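You operate a simulated robot arm through the tools that you are given. There is no shell and no other tool.

You are at the controls of a simulated two-armed robot. One attempt, no reset.

## Task
Fill the generator to MAX, shut the vent, set the orange card's pressure, then switch the heat on.

The check looks at the end state, three seconds after you hand in, the way a careful person would. Anything else that was tipped, shoved, dropped, spilled or broken makes it a failure.

## Robot
Two 7-joint arms with fingered hands on one trunk that stands fixed in place. Base frame: the origin is at the foot of the trunk, x ahead of it, y to its left, z up. Units: cm, degrees, N and s.
The left shoulder is at [7, 15.4, 132.2], the right one opposite. Each reaches about 84.2 cm from its shoulder. Payload 3.9 kg a hand.
The TCP of each hand is the grasp point between the finger pads, 3 cm short of the fingertips. In the tool frame z runs along the fingers and y along their closing line. The gripper opens to 10.4 cm; its body begins 3.5 cm behind the TCP. The gripper is a hand of 4 fingers: y runs from the thumb to the fingers, the wrist lies at [-1.7, -10.4, -17.8] in the tool frame.
Orientation is that of the tool frame in the base frame, as a unit quaternion [x, y, z, w]. With the fingers straight down and the wrist toward the robot, the tool's x, y and z point along [0, 1, 0], [1, 0, 0] and [0, 0, -1] of the base frame.

## Interface
- The arms move only by the tool drive_tool. It takes "left_series", "right_series" or both (then of equal length, played together; a hand with none holds still); each is one flat list of numbers, 6 for each row, row after row: the shift along the tool's x, y, z in cm, then the turn, a rotation vector about the tool's x, y, z in degrees. In form: [x, y, z, ax, ay, az, x, y, z, ax, ay, az, ...]. A call has 1 to 20 rows; each row shifts and turns the commanded pose from where the row before left it, along the tool's axes as they then stand. A row lasts 0.2 s, in which the tool goes at most 5 cm and 8.6 degrees; a call with a longer step from one row to the next is refused whole. Where a pose cannot be reached the arm comes as near as it can. A force on the tool above 40 N (or 10 N above the force at the start of the call, whichever is more), or a blocked arm, ends the call early, and 0.2 s more pass. In this call time passes only in rows, and 0.2 s behind the last. The reply holds the time, the measured pose of the TCP, the force on the tool along the base axes, the opening and the grip force, in the units named above and with some noise, with the torque about the TCP (base axes, N m) and any sound that the robot's microphone picked up, and new pictures: "views" is both (left out), scene, wrist or none (wrist: the cameras of the hands that moved).
- Cameras (640 x 400 px; columns grow to the right, rows downward): "scene" is now at [13.04, -0.79, 154.03]; the picture's right is [-0.12, -0.99, 0.00], its down [-0.68, 0.09, -0.73] and it looks along [0.73, -0.09, -0.68] (base axes); focal length 214 px, centre (320, 200). "left" rides on the left gripper at [-6.6, -9, -12.6] in its tool frame; the picture's right is [-0.78, -0.30, 0.56], its down [0.57, -0.70, 0.42] and it looks along [0.26, 0.65, 0.71] (tool axes); focal length 275 px, centre (320, 200). "right" rides on the right gripper at [6.6, -9, -12.6] in its tool frame; the picture's right is [-0.78, 0.30, -0.56], its down [-0.57, -0.70, 0.42] and it looks along [-0.27, 0.65, 0.71] (tool axes); focal length 275 px, centre (320, 200).
- move_column(by): slides the trunk up (or, below 0, down) by that many cm; the arms and the scene camera ride with it, the base frame stays. It gives what a move gives, with no picture.
- set_fingers(index, middle, ring, thumb_bend, thumb_turn, hand): sets how far each is bent, from 0 (flat) to 100 (curled in); at 30 the hand is open as for a grip, at 70 the pads meet at the TCP. One left out holds its place. A second passes; each finger stops where it meets its share of the squeeze, and holds until it gets a number again. It is the only way to open and close the hand. It gives what a move gives, with no picture; readings hold the bend of each and the force on the fingers (four entries, about 0 where the hand has none), thumb and palm. thumb_turn goes from beside the hand (0) to across from the fingers (100), as for a grip.
- aim_head(pan, tilt): turns the head with the scene camera to pan (to the left, within 86 degrees either way) and tilt (down, from -29 to 69), counted from straight ahead of the robot. It gives what a move gives, and a new picture of the scene camera.
- locate(camera, pixels): there is no depth. For up to 12 entries [column, row, z] of the newest picture of that camera ("zoom" is the newest enlarged one), the place [x, y] in the base frame at which the ray of that pixel passes the height z, good to about 0.2 cm. The clock stands still meanwhile.
- enlarge(camera, box): a new picture of the part [left, top, right, bottom] of that camera's present view, enlarged. The clock stands still meanwhile.
- close_job(): hands the job in; it is judged then, once.

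Leave the grippers open and the arms clear of the work at the hand-in unless told otherwise.

The tools are called after "Emit:" by a JSON object that holds its "api" and its "payload". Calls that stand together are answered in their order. drive_tool: Moves the arms, as the interface text tells. Its arguments: {"type":"object","properties":{"left_series":{"type":"array","items":{"type":"number"}},"right_series":{"type":"array","items":{"type":"number"}},"views":{"type":"string","enum":["both","scene","wrist","none"]}},"required":[]} The other tools are called the same way: move_column (by) moves the trunk up or down; set_fingers (index, middle, ring, thumb_bend, thumb_turn, hand) moves the fingers one by one; aim_head (pan, tilt) turns the head that bears the scene camera; locate (camera, pixels) gives the place at which the rays of pixels pass given heights; enlarge (camera, box) takes an enlarged picture of a part of a camera's view; close_job () hands the job in.

At the start:

```text
time: 0.0
left_eef_pos: [51.53, 18.13, 143.69]
left_ee_rot: [0.707, 0.708, 0.001, -0.001]
left_force: [-1.9, -0.2, -0.2]
left_moment: [-0.03, 0.02, -0.03]
left_finger_gap: 10.36
left_finger_force: 0.0
left_shape: jaw
left_bend: [30.0, 30.0, 30.0, 30.0, 97.0]
left_finger forces: [0.0, 0.0, 0.0, 0.1, 0.1, 0.1]
right_eef_pos: [43.4, -19.07, 140.81]
right_ee_rot: [0.707, 0.708, 0.0, 0.0]
right_force: [-1.0, 0.8, -0.1]
right_moment: [-0.01, -0.02, -0.02]
right_finger_gap: 10.36
right_finger_force: 0.0
right_shape: jaw
right_bend: [30.0, 30.0, 30.0, 30.0, 97.0]
right_finger forces: [0.0, 0.0, 0.0, 0.1, 0.1, 0.0]
trunk travel left (down, up): [-77.5, 16.5]
head pan, tilt (commanded): [-7.2, 42.9]
```

scene: 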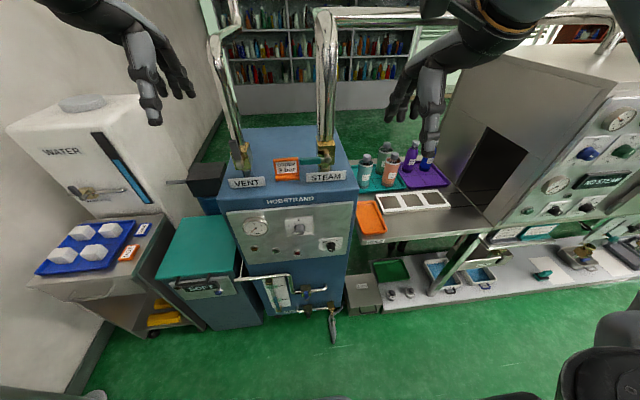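
right: 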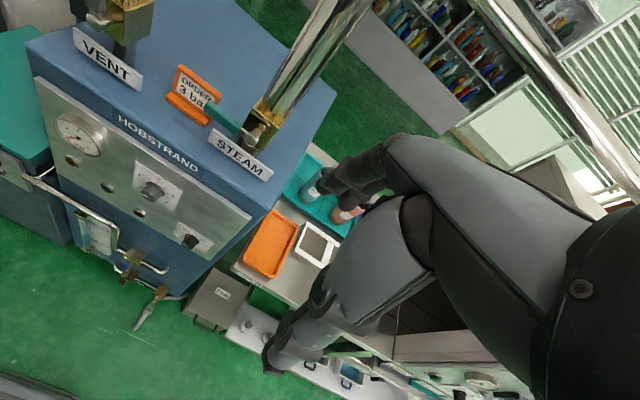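
left: 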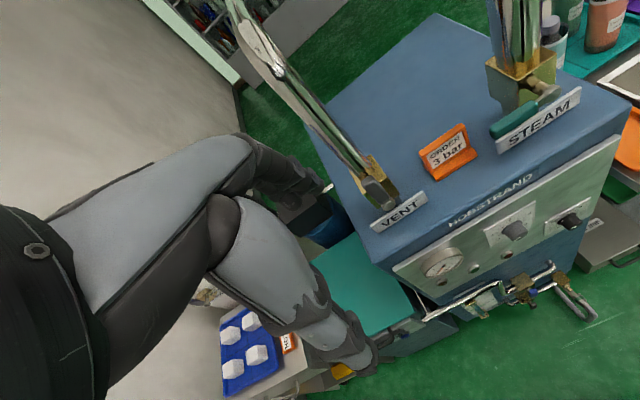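

I see a blue steam generator (HOBSTRAND) with vent and steam valves on top, an orange card that reads "3 bar", gauges, knobs and a sight glass. First I'll enlarge the parts that matter, before moving anything.

Emit:
{"api": "enlarge", "payload": {"camera": "scene", "box": [200, 180, 380, 350]}}

Emit:
{"api": "enlarge", "payload": {"camera": "scene", "box": [160, 120, 380, 260]}}

Emit:
{"api": "enlarge", "payload": {"camera": "left", "box": [340, 140, 640, 340]}}

Emit:
{"api": "enlarge", "payload": {"camera": "right", "box": [0, 60, 280, 340]}}

```text
2.35 times, centred on (290, 265) of scene
```

zoom: 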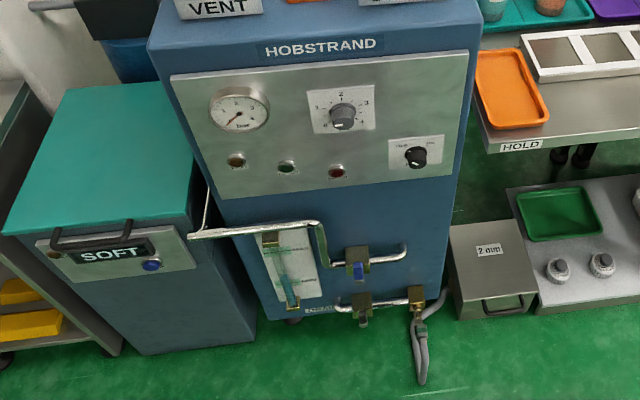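

```text
2.86 times, centred on (270, 190) of scene
```

zoom: 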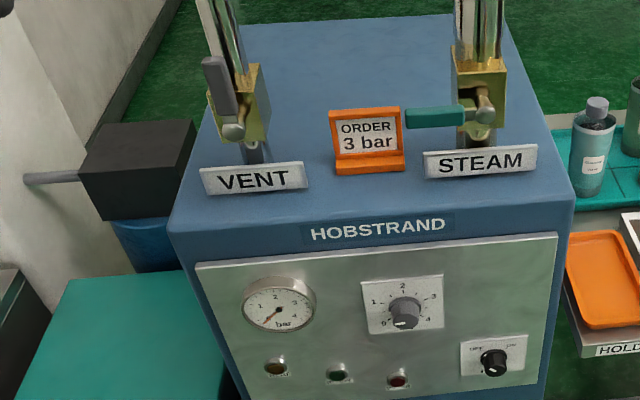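

```text
2.00 times, centred on (490, 240) of left
```

zoom: 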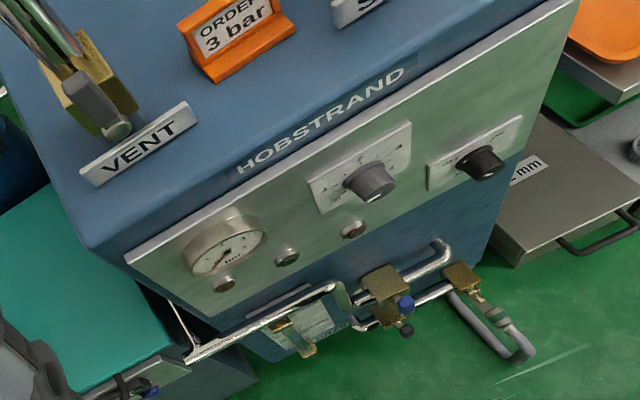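

```text
1.43 times, centred on (140, 200) of right
```

zoom: 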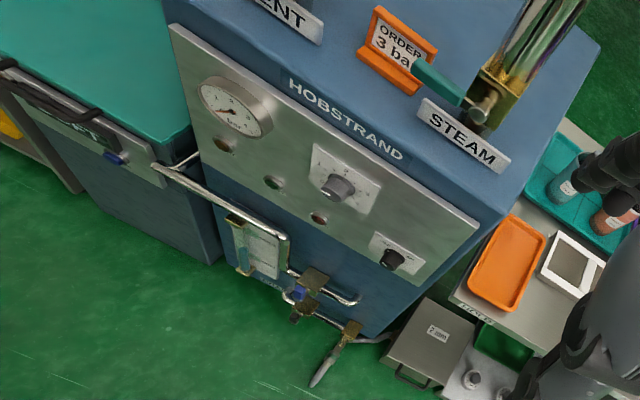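

The vent lever (grey) seems to lie along its pipe, which means open. The steam lever (teal) lies across its pipe, which means closed. Next I'll look closely at the front plumbing, the soft-water tank and the other machines.

Emit:
{"api": "enlarge", "payload": {"camera": "scene", "box": [235, 265, 345, 345]}}

Emit:
{"api": "enlarge", "payload": {"camera": "scene", "box": [150, 260, 250, 330]}}

Emit:
{"api": "enlarge", "payload": {"camera": "scene", "box": [480, 80, 640, 280]}}

Emit:
{"api": "enlarge", "payload": {"camera": "scene", "box": [230, 205, 350, 265]}}

Emit:
{"api": "enlarge", "payload": {"camera": "scene", "box": [0, 90, 200, 290]}}

```text
5.00 times, centred on (290, 305) of scene
```

zoom: 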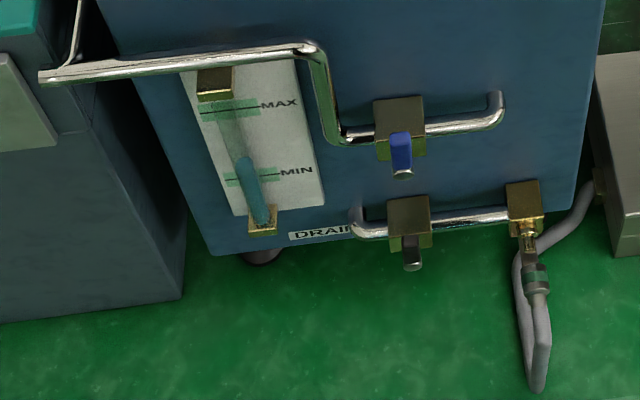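

```text
5.71 times, centred on (200, 295) of scene
```

zoom: 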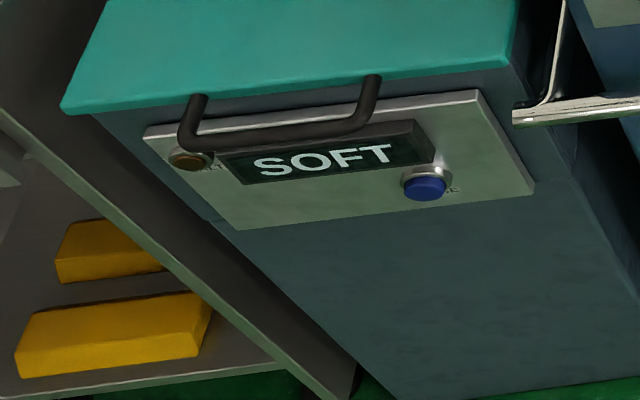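

```text
2.00 times, centred on (560, 180) of scene
```

zoom: 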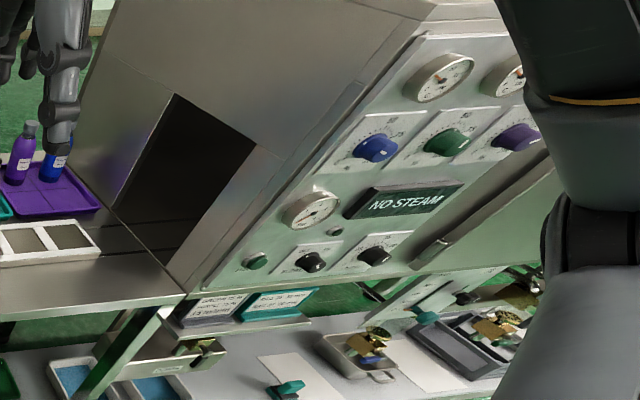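

```text
5.33 times, centred on (290, 235) of scene
```

zoom: 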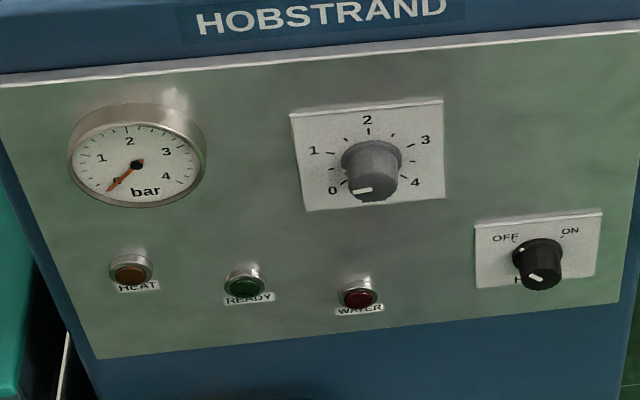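

```text
2.00 times, centred on (100, 190) of scene
```

zoom: 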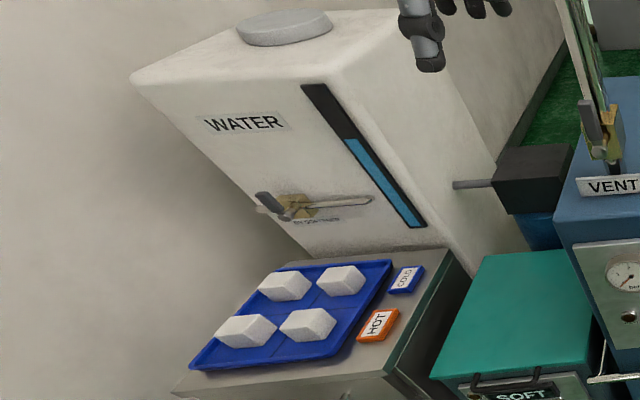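

Now I'll fix the geometry by triangulation. I'll take the same features in the scene, left and right pictures: VENT sign, STEAM sign, pressure knob, heat knob and fill valve.

Emit:
{"api": "locate", "payload": {"camera": "scene", "pixels": [[246, 183, 100], [246, 183, 110], [246, 183, 90], [299, 228, 80], [299, 228, 90], [299, 228, 100], [331, 247, 80], [331, 247, 90], [371, 296, 50], [371, 296, 70], [325, 176, 100], [325, 176, 110]]}}

Emit:
{"api": "locate", "payload": {"camera": "left", "pixels": [[397, 212, 100], [397, 212, 110], [397, 212, 90], [516, 229, 80], [516, 229, 90], [516, 229, 100], [570, 222, 80], [570, 222, 90], [523, 288, 50], [523, 288, 70], [540, 120, 100], [540, 120, 110]]}}

Emit:
{"api": "locate", "payload": {"camera": "right", "pixels": [[108, 58, 100], [108, 58, 110], [108, 58, 90], [151, 191, 80], [151, 191, 90], [151, 191, 100], [192, 241, 80], [192, 241, 90], [133, 265, 50], [133, 265, 70], [242, 156, 100], [242, 156, 110]]}}

```text
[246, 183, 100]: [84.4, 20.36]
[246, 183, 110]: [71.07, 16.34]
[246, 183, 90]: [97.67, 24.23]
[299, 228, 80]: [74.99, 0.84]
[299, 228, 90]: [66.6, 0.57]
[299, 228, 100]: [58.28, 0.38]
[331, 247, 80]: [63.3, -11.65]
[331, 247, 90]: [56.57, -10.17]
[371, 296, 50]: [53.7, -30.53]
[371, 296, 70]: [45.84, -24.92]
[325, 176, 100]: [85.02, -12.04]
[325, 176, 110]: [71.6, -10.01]
```

```text
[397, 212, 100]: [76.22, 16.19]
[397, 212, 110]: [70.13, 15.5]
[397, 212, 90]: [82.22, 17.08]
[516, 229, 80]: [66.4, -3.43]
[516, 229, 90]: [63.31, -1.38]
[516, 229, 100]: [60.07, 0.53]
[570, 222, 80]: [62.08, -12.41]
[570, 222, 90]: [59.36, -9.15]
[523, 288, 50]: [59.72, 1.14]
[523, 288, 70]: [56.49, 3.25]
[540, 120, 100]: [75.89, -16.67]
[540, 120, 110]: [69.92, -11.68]
```

```text
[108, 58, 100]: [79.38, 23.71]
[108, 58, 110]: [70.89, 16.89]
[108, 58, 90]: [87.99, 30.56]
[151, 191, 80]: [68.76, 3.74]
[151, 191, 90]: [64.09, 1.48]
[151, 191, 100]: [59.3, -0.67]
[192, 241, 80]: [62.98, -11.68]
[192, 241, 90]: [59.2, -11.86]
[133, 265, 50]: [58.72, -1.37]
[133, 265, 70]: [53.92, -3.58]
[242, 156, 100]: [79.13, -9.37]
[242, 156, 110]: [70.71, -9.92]
```

The triangulation puts the VENT sign near [70.5, 16, 110.5], the pressure knob face near [60.8, 0, 97] and the heat knob face near [62, -11.6, 82]. Next I'll turn the head to survey the surroundings, first left and then right.

Emit:
{"api": "aim_head", "payload": {"pan": 35, "tilt": 35}}

Emit:
{"api": "enlarge", "payload": {"camera": "scene", "box": [220, 100, 460, 300]}}

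Emit:
{"api": "aim_head", "payload": {"pan": -45, "tilt": 45}}

```text
time: 1.1
left_eef_pos: [51.64, 18.17, 143.76]
left_ee_rot: [0.707, 0.707, 0.001, 0.0]
left_force: [-1.1, -0.4, -0.7]
left_moment: [-0.03, 0.02, 0.01]
left_finger_gap: 10.36
left_finger_force: 0.1
left_shape: jaw
left_bend: [30.0, 30.0, 30.0, 30.0, 97.0]
left_finger forces: [0.0, 0.0, 0.1, 0.1, 0.1, 0.0]
right_eef_pos: [43.29, -19.02, 140.76]
right_ee_rot: [0.708, 0.707, 0.0, 0.0]
right_force: [0.5, -0.2, 0.7]
right_moment: [-0.02, -0.01, 0.03]
right_finger_gap: 10.37
right_finger_force: 0.0
right_shape: jaw
right_bend: [30.0, 30.0, 30.0, 30.0, 97.0]
right_finger forces: [0.0, 0.1, 0.0, 0.0, 0.0, 0.1]
trunk travel left (down, up): [-77.5, 16.5]
head pan, tilt (commanded): [35.0, 35.0]
```

scene: 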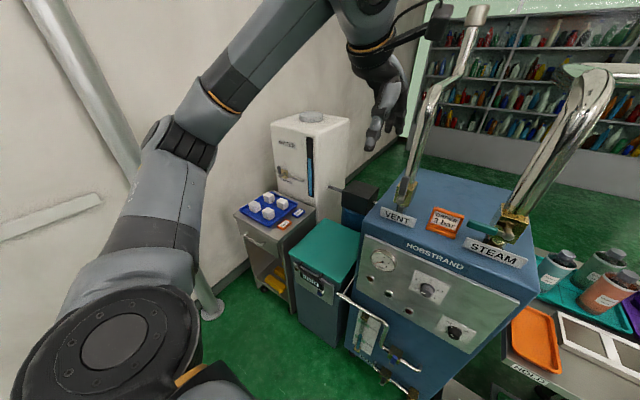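

```text
2.00 times, centred on (340, 200) of scene
```

zoom: 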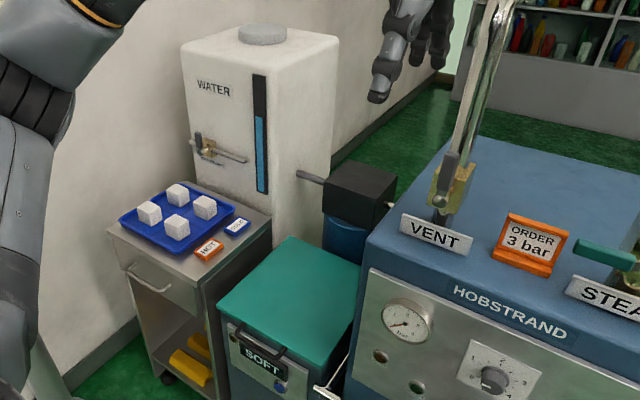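

```text
time: 2.6
left_eef_pos: [51.5, 18.07, 143.73]
left_ee_rot: [0.707, 0.707, 0.0, 0.001]
left_force: [0.5, -0.5, 0.9]
left_moment: [-0.03, 0.0, 0.0]
left_finger_gap: 10.36
left_finger_force: 0.1
left_shape: jaw
left_bend: [30.0, 30.0, 30.0, 30.0, 97.0]
left_finger forces: [0.1, 0.0, 0.0, 0.1, 0.1, 0.0]
right_eef_pos: [43.39, -18.92, 140.76]
right_ee_rot: [0.707, 0.707, 0.0, 0.0]
right_force: [-0.7, -0.1, 0.3]
right_moment: [0.0, 0.03, 0.04]
right_finger_gap: 10.36
right_finger_force: 0.1
right_shape: jaw
right_bend: [30.0, 30.0, 30.0, 30.0, 97.0]
right_finger forces: [0.0, 0.0, 0.1, 0.0, 0.0, 0.1]
trunk travel left (down, up): [-77.5, 16.5]
head pan, tilt (commanded): [-45.0, 45.0]
```

scene: 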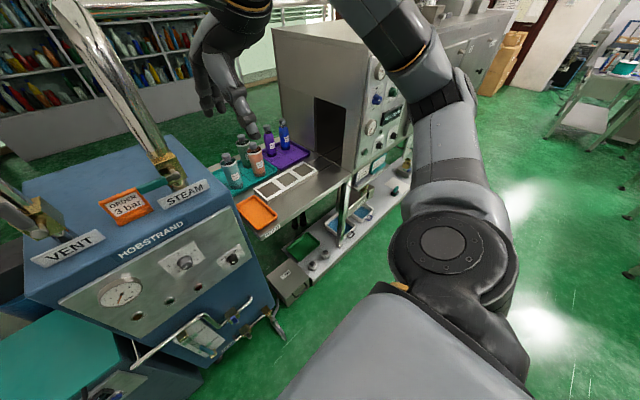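

The floor around the robot is clear. I'll aim the head back left and magnify the water tank's outlet valve and the vent valve to see which way their levers stand.

Emit:
{"api": "aim_head", "payload": {"pan": 30, "tilt": 30}}

Emit:
{"api": "enlarge", "payload": {"camera": "scene", "box": [290, 160, 350, 200]}}

Emit:
{"api": "enlarge", "payload": {"camera": "scene", "box": [400, 140, 500, 240]}}

```text
time: 4.1
left_eef_pos: [51.66, 18.17, 143.75]
left_ee_rot: [0.707, 0.707, 0.0, 0.0]
left_force: [1.0, 0.5, -0.5]
left_moment: [0.02, 0.0, 0.0]
left_finger_gap: 10.38
left_finger_force: 0.0
left_shape: jaw
left_bend: [30.0, 30.0, 30.0, 30.0, 97.0]
left_finger forces: [0.0, 0.1, 0.0, 0.0, 0.0, 0.0]
right_eef_pos: [43.41, -19.0, 140.76]
right_ee_rot: [0.707, 0.707, 0.0, 0.0]
right_force: [1.3, 0.0, -0.4]
right_moment: [-0.01, 0.0, -0.04]
right_finger_gap: 10.38
right_finger_force: 0.0
right_shape: jaw
right_bend: [30.0, 30.0, 30.0, 30.0, 97.0]
right_finger forces: [0.1, 0.1, 0.0, 0.0, 0.0, 0.0]
trunk travel left (down, up): [-77.5, 16.5]
head pan, tilt (commanded): [30.0, 30.0]
```

scene: 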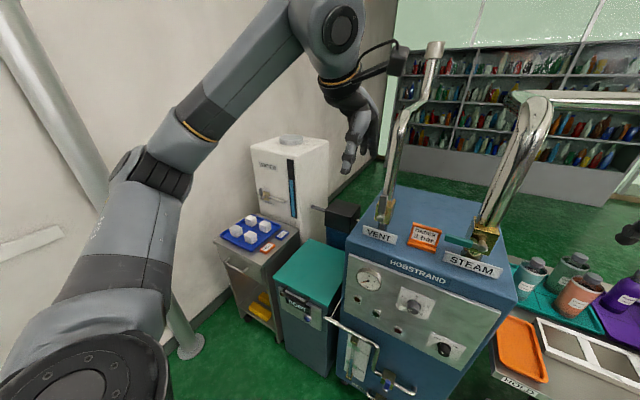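

```text
10.00 times, centred on (320, 180) of scene
```

zoom: 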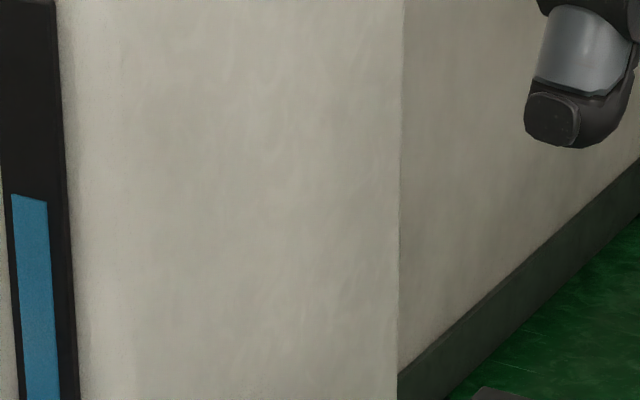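

```text
4.00 times, centred on (450, 190) of scene
```

zoom: 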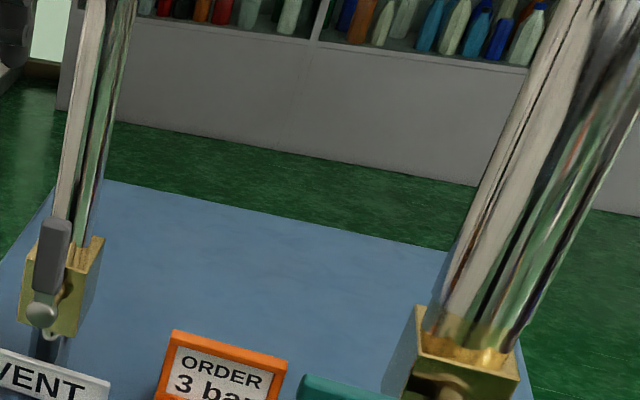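

Emit:
{"api": "enlarge", "payload": {"camera": "scene", "box": [240, 170, 310, 215]}}

Emit:
{"api": "enlarge", "payload": {"camera": "scene", "box": [350, 170, 420, 250]}}

Emit:
{"api": "enlarge", "payload": {"camera": "scene", "box": [270, 280, 350, 340]}}

Emit:
{"api": "enlarge", "payload": {"camera": "scene", "box": [320, 310, 430, 400]}}

```text
8.89 times, centred on (275, 192) of scene
```

zoom: 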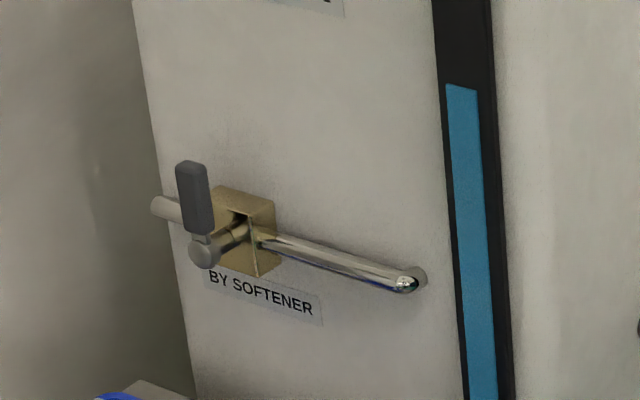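

```text
5.00 times, centred on (385, 210) of scene
```

zoom: 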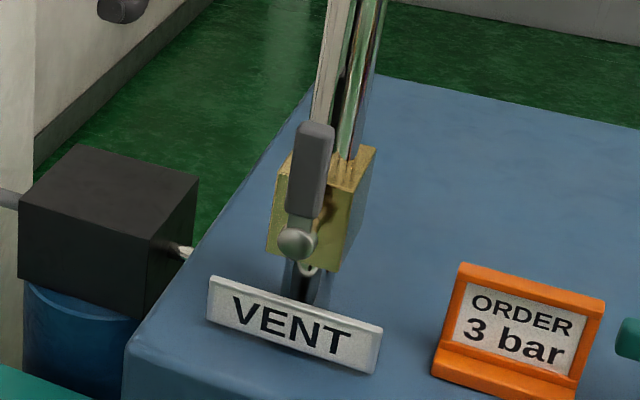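

```text
6.67 times, centred on (310, 310) of scene
```

zoom: 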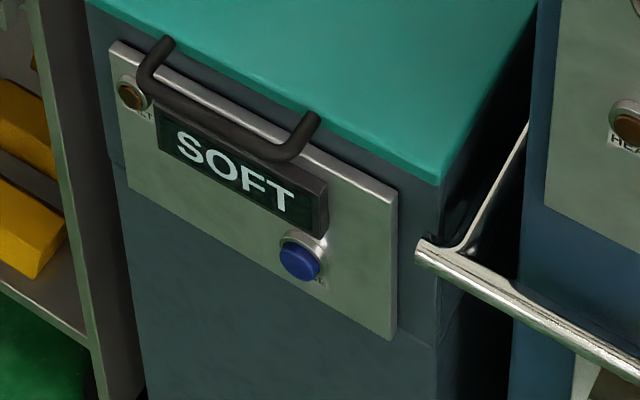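

```text
4.44 times, centred on (375, 355) of scene
```

zoom: 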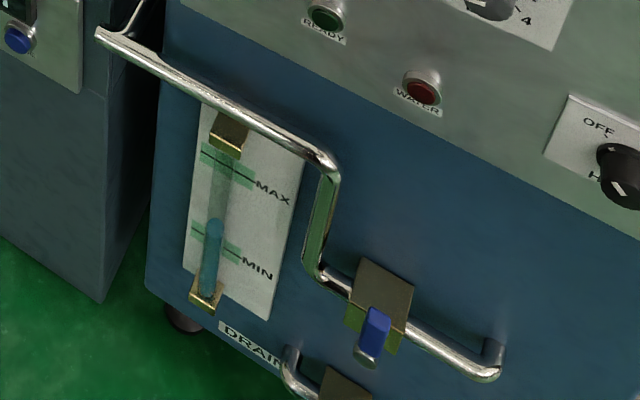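

The tank valve is labelled "BY SOFTENER" (a bypass) and its lever is across the pipe, so it is closed. The softener shows "SOFT". I'll leave both alone. The front blue lever is the fill valve, and it stands across its pipe, so it is closed. Water in the sight glass is near MIN. I'll draw both hands back, then lower the trunk for a closer look at the front.

Emit:
{"api": "drive_tool", "payload": {"left_series": [0, -4, 0, 0, 0, 0, 0, -4, 0, 0, 0, 0, 0, -4, 0, 0, 0, 0, 0, -2, 0, 0, 0, 0], "right_series": [0, -2, 0, 0, 0, 0, 0, -2, 0, 0, 0, 0, 0, -2, 0, 0, 0, 0, 0, 0, 0, 0, 0, 0], "views": "none"}}

Emit:
{"api": "move_column", "payload": {"by": -30}}

Emit:
{"api": "aim_head", "payload": {"pan": 0, "tilt": 45}}

```text
time: 5.1
left_eef_pos: [37.39, 18.2, 143.69]
left_ee_rot: [0.707, 0.707, 0.001, 0.0]
left_force: [0.0, 0.2, -0.5]
left_moment: [0.0, 0.04, 0.01]
left_finger_gap: 10.38
left_finger_force: 0.0
left_shape: jaw
left_bend: [30.0, 30.0, 30.0, 30.0, 97.0]
left_finger forces: [0.0, 0.1, 0.0, 0.1, 0.1, 0.0]
right_eef_pos: [37.17, -18.97, 140.73]
right_ee_rot: [0.707, 0.708, 0.0, 0.0]
right_force: [-0.7, 0.4, -0.1]
right_moment: [0.02, 0.0, 0.02]
right_finger_gap: 10.37
right_finger_force: 0.1
right_shape: jaw
right_bend: [30.0, 30.0, 30.0, 30.0, 97.0]
right_finger forces: [0.0, 0.0, 0.1, 0.0, 0.0, 0.1]
trunk travel left (down, up): [-77.5, 16.5]
head pan, tilt (commanded): [30.0, 30.0]
```

```text
time: 8.1
left_eef_pos: [37.49, 18.27, 113.71]
left_ee_rot: [0.707, 0.707, 0.0, 0.0]
left_force: [-0.6, -0.5, -0.4]
left_moment: [-0.02, -0.03, 0.03]
left_finger_gap: 10.4
left_finger_force: 0.0
left_shape: jaw
left_bend: [30.0, 30.0, 30.0, 30.0, 97.0]
left_finger forces: [0.0, 0.0, 0.1, 0.0, 0.0, 0.0]
right_eef_pos: [37.27, -19.16, 110.79]
right_ee_rot: [0.707, 0.707, -0.001, -0.001]
right_force: [0.8, -0.9, -0.7]
right_moment: [-0.01, -0.03, 0.0]
right_finger_gap: 10.36
right_finger_force: 0.1
right_shape: jaw
right_bend: [30.0, 30.0, 30.0, 30.0, 97.0]
right_finger forces: [0.0, 0.0, 0.1, 0.0, 0.1, 0.0]
trunk travel left (down, up): [-47.5, 46.5]
head pan, tilt (commanded): [30.0, 30.0]
```

```text
time: 9.0
left_eef_pos: [37.47, 18.13, 113.69]
left_ee_rot: [0.707, 0.707, 0.0, 0.0]
left_force: [-0.3, -0.4, -0.4]
left_moment: [-0.01, 0.0, 0.02]
left_finger_gap: 10.36
left_finger_force: 0.1
left_shape: jaw
left_bend: [30.0, 30.0, 30.0, 30.0, 97.0]
left_finger forces: [0.1, 0.1, 0.1, 0.1, 0.1, 0.0]
right_eef_pos: [37.32, -19.07, 110.7]
right_ee_rot: [0.707, 0.707, 0.001, 0.0]
right_force: [1.0, 0.1, -0.4]
right_moment: [-0.01, 0.0, 0.01]
right_finger_gap: 10.35
right_finger_force: 0.1
right_shape: jaw
right_bend: [30.0, 30.0, 30.0, 30.0, 97.0]
right_finger forces: [0.1, 0.1, 0.0, 0.1, 0.0, 0.1]
trunk travel left (down, up): [-47.5, 46.5]
head pan, tilt (commanded): [0.0, 45.0]
```

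scene: 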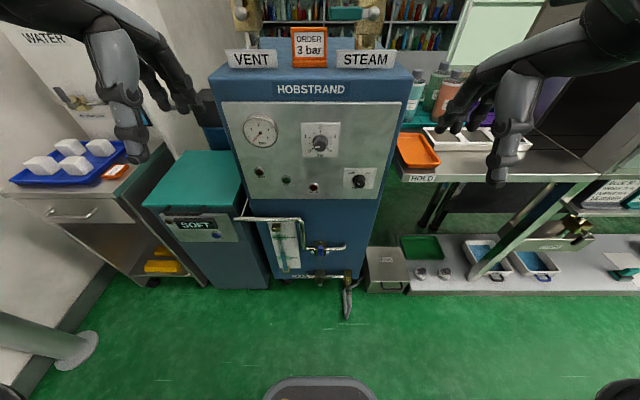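

Good frontal view now. I'll magnify the fill/drain plumbing, the panel, and the valves on top.

Emit:
{"api": "enlarge", "payload": {"camera": "scene", "box": [230, 205, 370, 320]}}

Emit:
{"api": "enlarge", "payload": {"camera": "scene", "box": [290, 230, 360, 290]}}

Emit:
{"api": "enlarge", "payload": {"camera": "scene", "box": [225, 95, 395, 205]}}

Emit:
{"api": "enlarge", "payload": {"camera": "scene", "box": [290, 110, 400, 200]}}

Emit:
{"api": "enlarge", "payload": {"camera": "scene", "box": [210, 0, 410, 100]}}

```text
3.48 times, centred on (300, 262) of scene
```

zoom: 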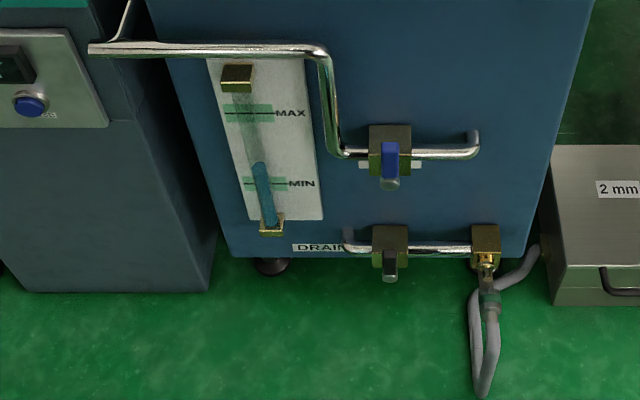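

```text
6.67 times, centred on (325, 260) of scene
```

zoom: 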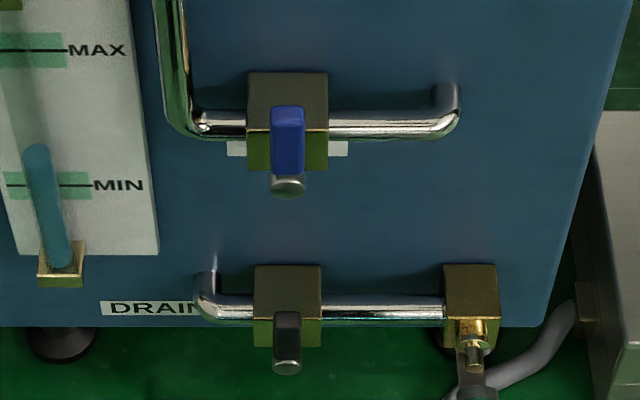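

```text
3.64 times, centred on (310, 150) of scene
```

zoom: 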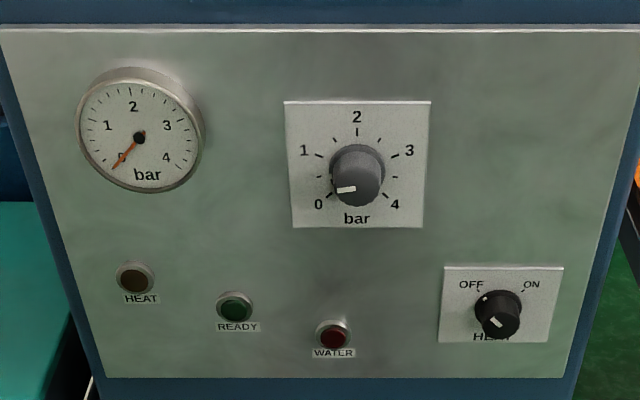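

```text
4.44 times, centred on (345, 155) of scene
```

zoom: 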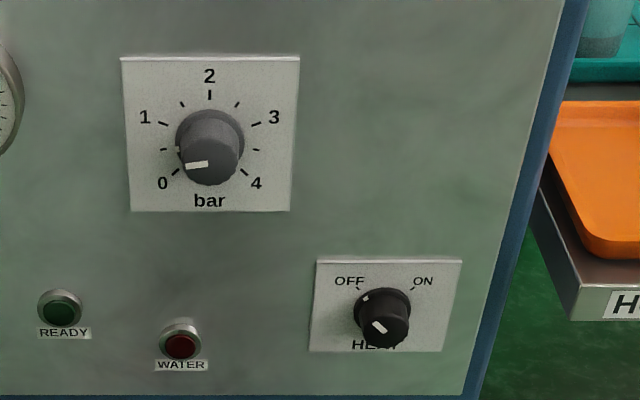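

```text
3.20 times, centred on (310, 50) of scene
```

zoom: 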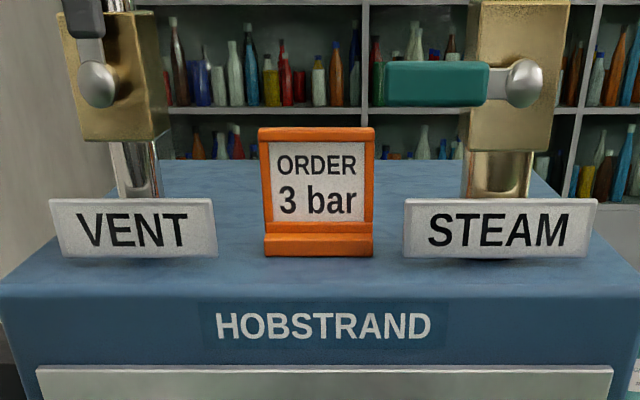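

Readings: the pressure pointer stands at about 0.5 (0 lower left, 2 top, 3 upper right), and the heat knob is at OFF. I'll use locate on the fill valve parts, sight glass marks, panel edges and knobs in this view.

Emit:
{"api": "locate", "payload": {"camera": "scene", "pixels": [[319.5, 258, 40], [319.5, 258, 50], [319.5, 253, 45], [319, 245, 45], [358, 182, 80], [358, 182, 85], [319.5, 143, 95], [319.5, 143, 100], [250, 59, 110], [365, 60, 110], [240, 13, 118], [373, 13, 118]]}}

Emit:
{"api": "drive_tool", "payload": {"left_series": [0, 0, 0, 0, 0, 0], "right_series": [0, 0, 0, 0, 0, 0], "views": "both"}}

```text
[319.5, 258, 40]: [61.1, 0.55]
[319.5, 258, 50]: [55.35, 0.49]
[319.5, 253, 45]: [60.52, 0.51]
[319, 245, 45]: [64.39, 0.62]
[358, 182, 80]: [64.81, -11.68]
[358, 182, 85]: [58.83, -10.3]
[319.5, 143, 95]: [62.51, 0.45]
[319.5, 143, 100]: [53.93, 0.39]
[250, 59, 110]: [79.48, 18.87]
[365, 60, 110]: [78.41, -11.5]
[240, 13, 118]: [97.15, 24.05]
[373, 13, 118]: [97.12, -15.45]
```

```text
time: 9.4
left_eef_pos: [37.49, 18.05, 113.86]
left_ee_rot: [0.707, 0.707, 0.0, 0.0]
left_force: [0.8, 0.5, -0.2]
left_moment: [0.0, -0.03, 0.02]
left_finger_gap: 10.39
left_finger_force: 0.0
left_shape: jaw
left_bend: [30.0, 30.0, 30.0, 30.0, 97.0]
left_finger forces: [0.1, 0.0, 0.0, 0.1, 0.1, 0.0]
right_eef_pos: [37.37, -19.12, 110.87]
right_ee_rot: [0.707, 0.707, 0.0, 0.001]
right_force: [-0.9, -0.3, -0.4]
right_moment: [-0.02, 0.04, -0.03]
right_finger_gap: 10.37
right_finger_force: 0.0
right_shape: jaw
right_bend: [30.0, 30.0, 30.0, 30.0, 97.0]
right_finger forces: [0.0, 0.1, 0.1, 0.0, 0.0, 0.0]
trunk travel left (down, up): [-47.5, 46.5]
head pan, tilt (commanded): [0.0, 45.0]
```

scene: 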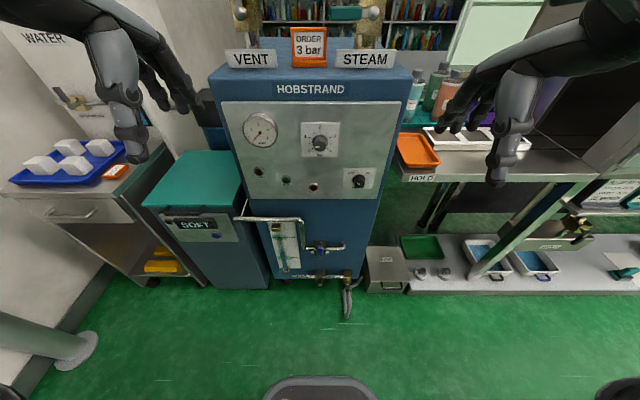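
right: 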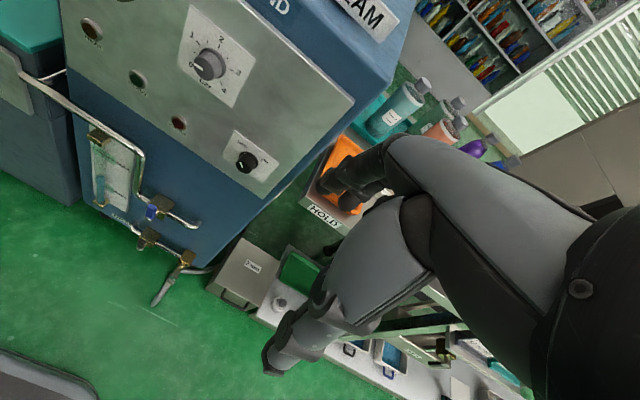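
left: 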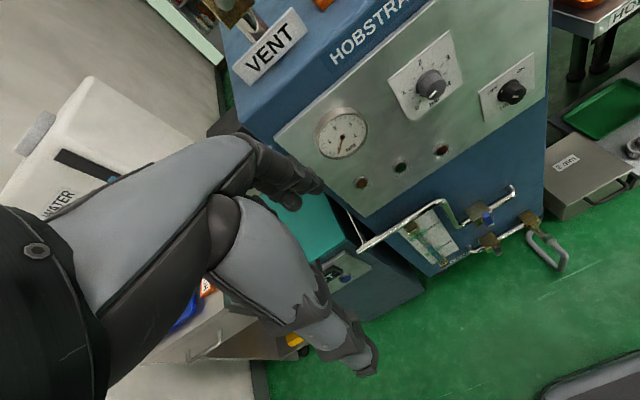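

I'll zoom in on the wrist views of the fill valve and the knobs, to triangulate more exactly.

Emit:
{"api": "enlarge", "payload": {"camera": "left", "box": [430, 170, 560, 280]}}

Emit:
{"api": "enlarge", "payload": {"camera": "right", "box": [80, 120, 240, 310]}}

```text
3.64 times, centred on (495, 225) of left
```

zoom: 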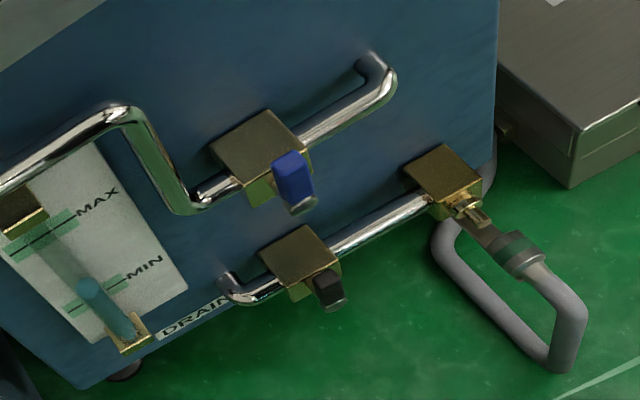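

```text
2.11 times, centred on (160, 215) of right
```

zoom: 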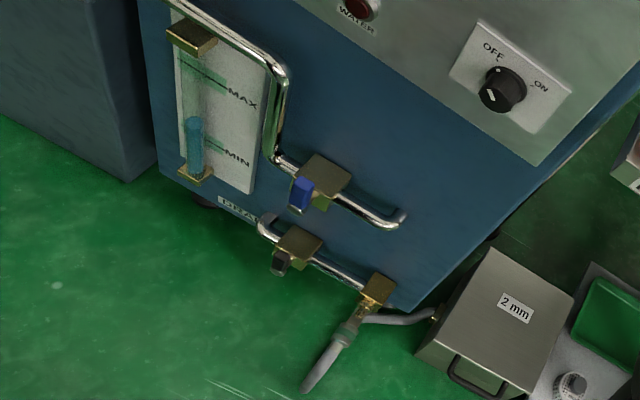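

Emit:
{"api": "locate", "payload": {"camera": "left", "pixels": [[491.15, 226.65, 40], [491.15, 226.65, 50], [486.2, 213.2, 40], [486.2, 213.2, 50], [514, 92, 80], [514, 92, 85], [432, 84, 95], [432, 84, 100], [412, 232, 50], [412, 232, 55]]}}

Emit:
{"api": "locate", "payload": {"camera": "right", "pixels": [[149.07, 220.2, 40], [149.07, 220.2, 50], [152.4, 206.9, 40], [152.4, 206.9, 50], [245, 161, 80], [245, 161, 85], [205, 67, 95], [205, 67, 100]]}}

```text
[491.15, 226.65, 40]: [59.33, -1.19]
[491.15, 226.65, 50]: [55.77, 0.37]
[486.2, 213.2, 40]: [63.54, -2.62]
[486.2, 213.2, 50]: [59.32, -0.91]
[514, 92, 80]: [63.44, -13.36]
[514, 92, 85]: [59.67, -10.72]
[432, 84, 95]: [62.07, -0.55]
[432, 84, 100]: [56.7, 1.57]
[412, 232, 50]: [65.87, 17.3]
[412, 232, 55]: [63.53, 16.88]
```

```text
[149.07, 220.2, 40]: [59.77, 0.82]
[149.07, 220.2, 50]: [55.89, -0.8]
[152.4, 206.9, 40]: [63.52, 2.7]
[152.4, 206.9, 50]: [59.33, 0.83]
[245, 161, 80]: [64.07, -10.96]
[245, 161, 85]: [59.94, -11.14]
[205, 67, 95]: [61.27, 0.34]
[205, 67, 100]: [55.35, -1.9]
```

The fill lever comes out upright at about x=57.3, y=0, running from z≈46.5 at the stem to z≈55 at the tip. I'll locate the pipe bends next to it to judge finger clearance.

Emit:
{"api": "locate", "payload": {"camera": "scene", "pixels": [[301.4, 218.9, 55], [301.4, 218.9, 65], [306.3, 247.6, 45], [306.3, 247.6, 55], [337, 245, 45], [337, 245, 50]]}}

Emit:
{"api": "locate", "payload": {"camera": "left", "pixels": [[442.2, 200.8, 55], [442.2, 200.8, 65], [460.6, 225.8, 45], [460.6, 225.8, 55]]}}

Emit:
{"api": "locate", "payload": {"camera": "right", "pixels": [[138.6, 153.2, 55], [138.6, 153.2, 65], [138.6, 192.2, 45], [138.6, 192.2, 55]]}}

```text
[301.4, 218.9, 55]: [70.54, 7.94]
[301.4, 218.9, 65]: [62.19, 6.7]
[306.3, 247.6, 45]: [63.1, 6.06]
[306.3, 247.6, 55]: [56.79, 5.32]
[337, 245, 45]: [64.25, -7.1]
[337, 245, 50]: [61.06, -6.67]
```

```text
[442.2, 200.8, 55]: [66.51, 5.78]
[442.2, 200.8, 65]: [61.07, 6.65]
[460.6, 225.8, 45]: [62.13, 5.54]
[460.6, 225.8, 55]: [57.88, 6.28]
```

```text
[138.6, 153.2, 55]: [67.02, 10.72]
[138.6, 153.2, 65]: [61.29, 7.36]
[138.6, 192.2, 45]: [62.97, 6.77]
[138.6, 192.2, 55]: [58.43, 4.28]
```

The neighbouring pipe's centreline is at x≈61, y≈6, with its front surface at x≈60. I plan to grip the lever with the right hand, fingers pointing forward, thumb to the right and tips kept short of the valve body. First I'll turn the right hand in free air: 120° in total, 15 rows of 8°.

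Emit:
{"api": "drive_tool", "payload": {"right_series": [0, 0, 0, -4.6188, -4.6188, -4.6188, 0, 0, 0, -4.6188, -4.6188, -4.6188, 0, 0, 0, -4.6188, -4.6188, -4.6188, 0, 0, 0, -4.6188, -4.6188, -4.6188, 0, 0, 0, -4.6188, -4.6188, -4.6188, 0, 0, 0, -4.6188, -4.6188, -4.6188, 0, 0, 0, -4.6188, -4.6188, -4.6188, 0, 0, 0, -4.6188, -4.6188, -4.6188, 0, 0, 0, -4.6188, -4.6188, -4.6188, 0, 0, 0, -4.6188, -4.6188, -4.6188, 0, 0, 0, -4.6188, -4.6188, -4.6188, 0, 0, 0, -4.6188, -4.6188, -4.6188, 0, 0, 0, -4.6188, -4.6188, -4.6188, 0, 0, 0, -4.6188, -4.6188, -4.6188, 0, 0, 0, -4.6188, -4.6188, -4.6188], "views": "both"}}

```text
time: 12.6
left_eef_pos: [37.56, 18.18, 113.79]
left_ee_rot: [0.707, 0.707, 0.0, 0.0]
left_force: [-0.8, -0.4, 0.3]
left_moment: [0.0, -0.01, 0.03]
left_finger_gap: 10.36
left_finger_force: 0.0
left_shape: jaw
left_bend: [30.0, 30.0, 30.0, 30.0, 97.0]
left_finger forces: [0.0, 0.0, 0.0, 0.0, 0.0, 0.0]
right_eef_pos: [37.34, -19.5, 110.79]
right_ee_rot: [0.428, 0.813, 0.001, 0.395]
right_force: [-0.3, -0.5, 0.2]
right_moment: [0.0, 0.01, -0.04]
right_finger_gap: 10.37
right_finger_force: 0.1
right_shape: jaw
right_bend: [30.0, 30.0, 30.0, 30.0, 97.0]
right_finger forces: [0.0, 0.1, 0.0, 0.0, 0.0, 0.0]
right hand out of reach, approached as far as the arm can: row 8, 9, 10, 11, 12, 13, 14, 15
trunk travel left (down, up): [-47.5, 46.5]
head pan, tilt (commanded): [0.0, 45.0]
```

scene: 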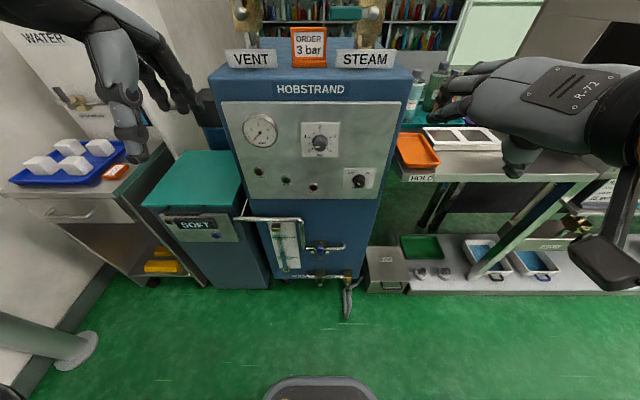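
right: 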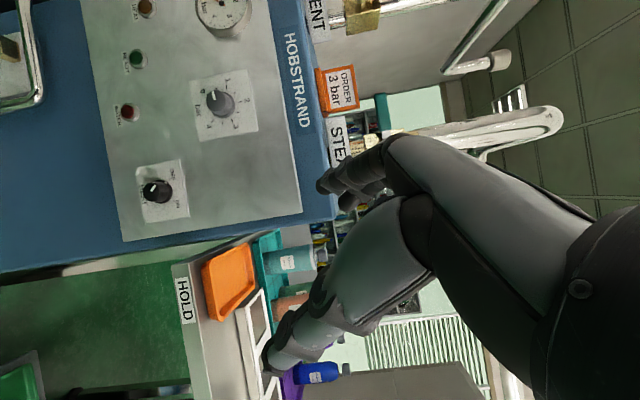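

From row 8 on the arm could not follow. That wrist roll is unnatural for the right hand, but nothing was touched. I'll undo the turn with 7 rows first, to see whether the commanded pose was held at the limit or ran on.

Emit:
{"api": "drive_tool", "payload": {"right_series": [0, 0, 0, 4.6188, 4.6188, 4.6188, 0, 0, 0, 4.6188, 4.6188, 4.6188, 0, 0, 0, 4.6188, 4.6188, 4.6188, 0, 0, 0, 4.6188, 4.6188, 4.6188, 0, 0, 0, 4.6188, 4.6188, 4.6188, 0, 0, 0, 4.6188, 4.6188, 4.6188, 0, 0, 0, 4.6188, 4.6188, 4.6188], "views": "none"}}

```text
time: 14.2
left_eef_pos: [37.57, 18.07, 113.71]
left_ee_rot: [0.707, 0.707, 0.0, 0.0]
left_force: [0.1, 0.5, 0.6]
left_moment: [0.0, -0.01, -0.02]
left_finger_gap: 10.37
left_finger_force: 0.1
left_shape: jaw
left_bend: [30.0, 30.0, 30.0, 30.0, 97.0]
left_finger forces: [0.0, 0.1, 0.0, 0.0, 0.1, 0.0]
right_eef_pos: [37.31, -19.6, 110.69]
right_ee_rot: [0.705, 0.709, 0.006, 0.011]
right_force: [-0.4, 0.1, 0.2]
right_moment: [-0.01, 0.02, 0.01]
right_finger_gap: 10.34
right_finger_force: 0.0
right_shape: jaw
right_bend: [30.0, 30.0, 30.0, 30.0, 97.0]
right_finger forces: [0.0, 0.0, 0.1, 0.0, 0.0, 0.0]
trunk travel left (down, up): [-47.5, 46.5]
head pan, tilt (commanded): [0.0, 45.0]
```

The commanded pose is clamped at the limit, so the right hand is back at its starting orientation. For a left hand, thumb to the right is the natural roll, so the left hand will turn the fill lever. I'll move it to about [46.5, 5, 88.5], then pitch the fingers forward: 11 rows, 90° about tool x.

Emit:
{"api": "drive_tool", "payload": {"left_series": [-2.2, 1.5, 4.2, 0, 0, 0, -2.2, 1.5, 4.2, 0, 0, 0, -2.2, 1.5, 4.2, 0, 0, 0, -2.2, 1.5, 4.2, 0, 0, 0, -2.2, 1.5, 4.2, 0, 0, 0, -2.2, 1.5, 4.2, 0, 0, 0, 0, 0, 0, -8.18, 0, 0, 0, 0, 0, -8.18, 0, 0, 0, 0, 0, -8.18, 0, 0, 0, 0, 0, -8.18, 0, 0, 0, 0, 0, -8.18, 0, 0, 0, 0, 0, -8.18, 0, 0, 0, 0, 0, -8.18, 0, 0, 0, 0, 0, -8.18, 0, 0, 0, 0, 0, -8.18, 0, 0, 0, 0, 0, -8.18, 0, 0, 0, 0, 0, -8.2, 0, 0], "views": "both"}}

```text
time: 17.5
left_eef_pos: [50.57, 11.72, 93.19]
left_ee_rot: [0.423, 0.67, 0.415, 0.447]
left_force: [0.2, 0.6, -0.1]
left_moment: [0.01, 0.01, -0.03]
left_finger_gap: 10.37
left_finger_force: 0.0
left_shape: jaw
left_bend: [30.0, 30.0, 30.0, 30.0, 97.0]
left_finger forces: [0.0, 0.0, 0.0, 0.0, 0.1, 0.1]
right_eef_pos: [37.43, -19.2, 110.89]
right_ee_rot: [0.703, 0.711, 0.003, 0.012]
right_force: [0.4, 0.7, 0.1]
right_moment: [-0.04, 0.04, 0.0]
right_finger_gap: 10.35
right_finger_force: 0.1
right_shape: jaw
right_bend: [30.0, 30.0, 30.0, 30.0, 97.0]
right_finger forces: [0.1, 0.1, 0.0, 0.0, 0.0, 0.1]
trunk travel left (down, up): [-47.5, 46.5]
head pan, tilt (commanded): [0.0, 45.0]
stopped in row 16 (left hand): the arm was blocked; the commanded pose is now the measured one
```

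scene: 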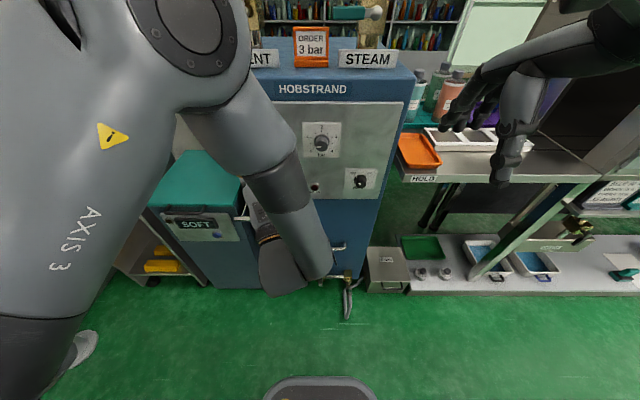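
left: 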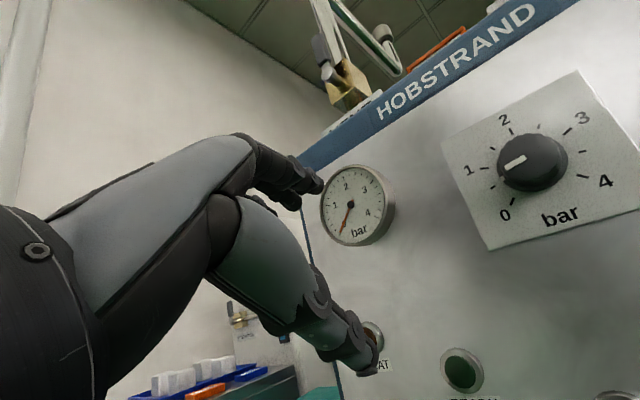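

The left arm folded its elbow up in front of the head and was blocked by its own posture (no contact force). The shoulder is too high for this pose. I'll undo the pitch, then lower the trunk so the forearm can come in level.

Emit:
{"api": "drive_tool", "payload": {"left_series": [0, 0, 0, 8, 0, 0, 0, 0, 0, 8, 0, 0, 0, 0, 0, 8, 0, 0, 0, 0, 0, 8, 0, 0, 0, 0, 0, 8, 0, 0, 0, 0, 0, 8, 0, 0, 0, 0, 0, 8, 0, 0, 0, 0, 0, 8, 0, 0], "views": "both"}}

```text
time: 19.3
left_eef_pos: [50.45, 11.08, 93.09]
left_ee_rot: [0.601, 0.785, -0.001, 0.153]
left_force: [0.1, -0.2, -0.4]
left_moment: [-0.02, -0.02, 0.0]
left_finger_gap: 10.39
left_finger_force: 0.1
left_shape: jaw
left_bend: [30.0, 30.0, 30.0, 30.0, 97.0]
left_finger forces: [0.1, 0.0, 0.1, 0.1, 0.0, 0.0]
right_eef_pos: [37.39, -19.45, 110.82]
right_ee_rot: [0.704, 0.71, 0.004, 0.011]
right_force: [0.9, 0.4, 0.2]
right_moment: [-0.03, 0.01, -0.01]
right_finger_gap: 10.36
right_finger_force: 0.1
right_shape: jaw
right_bend: [30.0, 30.0, 30.0, 30.0, 97.0]
right_finger forces: [0.0, 0.0, 0.0, 0.0, 0.0, 0.0]
trunk travel left (down, up): [-47.5, 46.5]
head pan, tilt (commanded): [0.0, 45.0]
```

scene: 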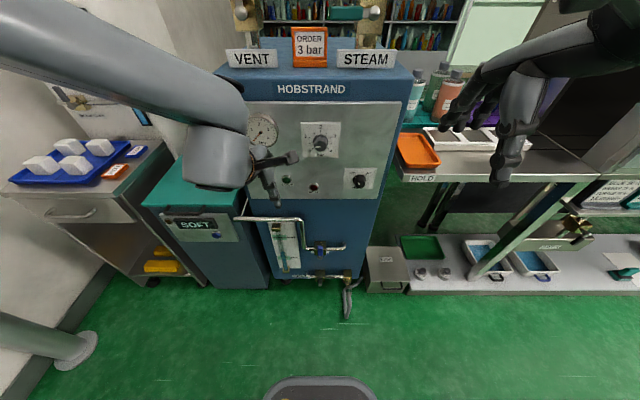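
left: 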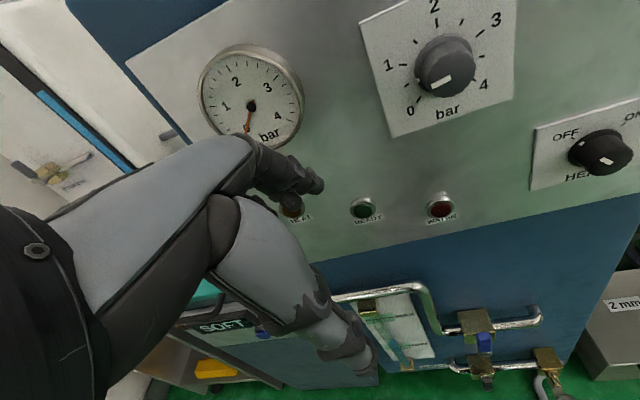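

The left arm is clear again. Before lowering, I'll check where the softener's front edge and handle stand relative to the left forearm.

Emit:
{"api": "locate", "payload": {"camera": "scene", "pixels": [[190, 207, 70], [190, 207, 80], [190, 207, 75], [165, 218, 70], [240, 207, 75], [145, 207, 75], [262, 150, 90], [285, 262, 45], [285, 238, 55]]}}

Emit:
{"api": "locate", "payload": {"camera": "left", "pixels": [[265, 331, 60], [265, 331, 65], [265, 331, 70], [265, 331, 55], [400, 285, 65], [425, 285, 65]]}}

```text
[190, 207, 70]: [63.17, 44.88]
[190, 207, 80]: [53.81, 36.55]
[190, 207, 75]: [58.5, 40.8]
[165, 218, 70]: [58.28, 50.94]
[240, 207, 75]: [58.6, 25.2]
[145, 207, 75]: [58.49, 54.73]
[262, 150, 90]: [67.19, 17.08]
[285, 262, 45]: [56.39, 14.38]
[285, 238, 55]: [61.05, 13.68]
```

```text
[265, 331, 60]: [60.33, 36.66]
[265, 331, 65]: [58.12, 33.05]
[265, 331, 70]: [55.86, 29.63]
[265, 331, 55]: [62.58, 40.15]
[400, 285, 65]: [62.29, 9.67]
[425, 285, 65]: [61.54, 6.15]
```

The softener front is at x≈58 and y from 25 to 52, so it's well clear of the arm. I'll back the left hand off 8 cm in x, lower the trunk 38 cm and look again.

Emit:
{"api": "drive_tool", "payload": {"left_series": [0.93, -3.78, -0.96, 0, 0, 0, 0.93, -3.78, -0.96, 0, 0, 0], "views": "none"}}

Emit:
{"api": "move_column", "payload": {"by": -38}}

Emit:
{"api": "aim_head", "payload": {"pan": 0, "tilt": 30}}

```text
time: 19.9
left_eef_pos: [42.32, 11.14, 93.3]
left_ee_rot: [0.6, 0.785, 0.001, 0.153]
left_force: [0.0, 0.8, 0.5]
left_moment: [-0.02, 0.01, 0.01]
left_finger_gap: 10.4
left_finger_force: 0.0
left_shape: jaw
left_bend: [30.0, 30.0, 30.0, 30.0, 97.0]
left_finger forces: [0.1, 0.0, 0.0, 0.1, 0.0, 0.0]
right_eef_pos: [37.28, -19.51, 110.96]
right_ee_rot: [0.704, 0.71, 0.005, 0.012]
right_force: [0.5, 0.7, -0.8]
right_moment: [-0.02, -0.03, 0.02]
right_finger_gap: 10.36
right_finger_force: 0.1
right_shape: jaw
right_bend: [30.0, 30.0, 30.0, 30.0, 97.0]
right_finger forces: [0.1, 0.1, 0.1, 0.1, 0.0, 0.0]
trunk travel left (down, up): [-47.5, 46.5]
head pan, tilt (commanded): [0.0, 45.0]
```

```text
time: 23.6
left_eef_pos: [42.45, 11.07, 55.3]
left_ee_rot: [0.6, 0.785, 0.002, 0.153]
left_force: [0.5, -0.4, 0.3]
left_moment: [0.0, 0.0, 0.0]
left_finger_gap: 10.39
left_finger_force: 0.1
left_shape: jaw
left_bend: [30.0, 30.0, 30.0, 30.0, 97.0]
left_finger forces: [0.0, 0.0, 0.1, 0.0, 0.1, 0.0]
right_eef_pos: [37.26, -19.62, 72.93]
right_ee_rot: [0.704, 0.71, 0.006, 0.011]
right_force: [0.3, 0.1, 0.3]
right_moment: [0.04, 0.0, -0.04]
right_finger_gap: 10.38
right_finger_force: 0.1
right_shape: jaw
right_bend: [30.0, 30.0, 30.0, 30.0, 97.0]
right_finger forces: [0.0, 0.1, 0.0, 0.1, 0.1, 0.0]
trunk travel left (down, up): [-9.5, 84.5]
head pan, tilt (commanded): [0.0, 45.0]
```

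```text
time: 24.4
left_eef_pos: [42.4, 11.18, 55.21]
left_ee_rot: [0.6, 0.785, 0.001, 0.153]
left_force: [-0.4, 0.6, 0.1]
left_moment: [-0.01, -0.01, 0.07]
left_finger_gap: 10.38
left_finger_force: 0.0
left_shape: jaw
left_bend: [30.0, 30.0, 30.0, 30.0, 97.0]
left_finger forces: [0.0, 0.0, 0.1, 0.0, 0.0, 0.1]
right_eef_pos: [37.25, -19.63, 72.82]
right_ee_rot: [0.705, 0.709, 0.005, 0.011]
right_force: [0.9, 0.7, -0.2]
right_moment: [0.02, 0.05, 0.0]
right_finger_gap: 10.39
right_finger_force: 0.1
right_shape: jaw
right_bend: [30.0, 30.0, 30.0, 30.0, 97.0]
right_finger forces: [0.1, 0.0, 0.0, 0.0, 0.0, 0.0]
trunk travel left (down, up): [-9.5, 84.5]
head pan, tilt (commanded): [0.0, 30.0]
```

scene: 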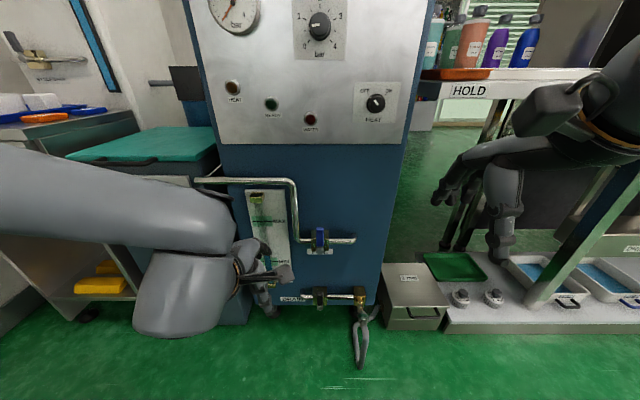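

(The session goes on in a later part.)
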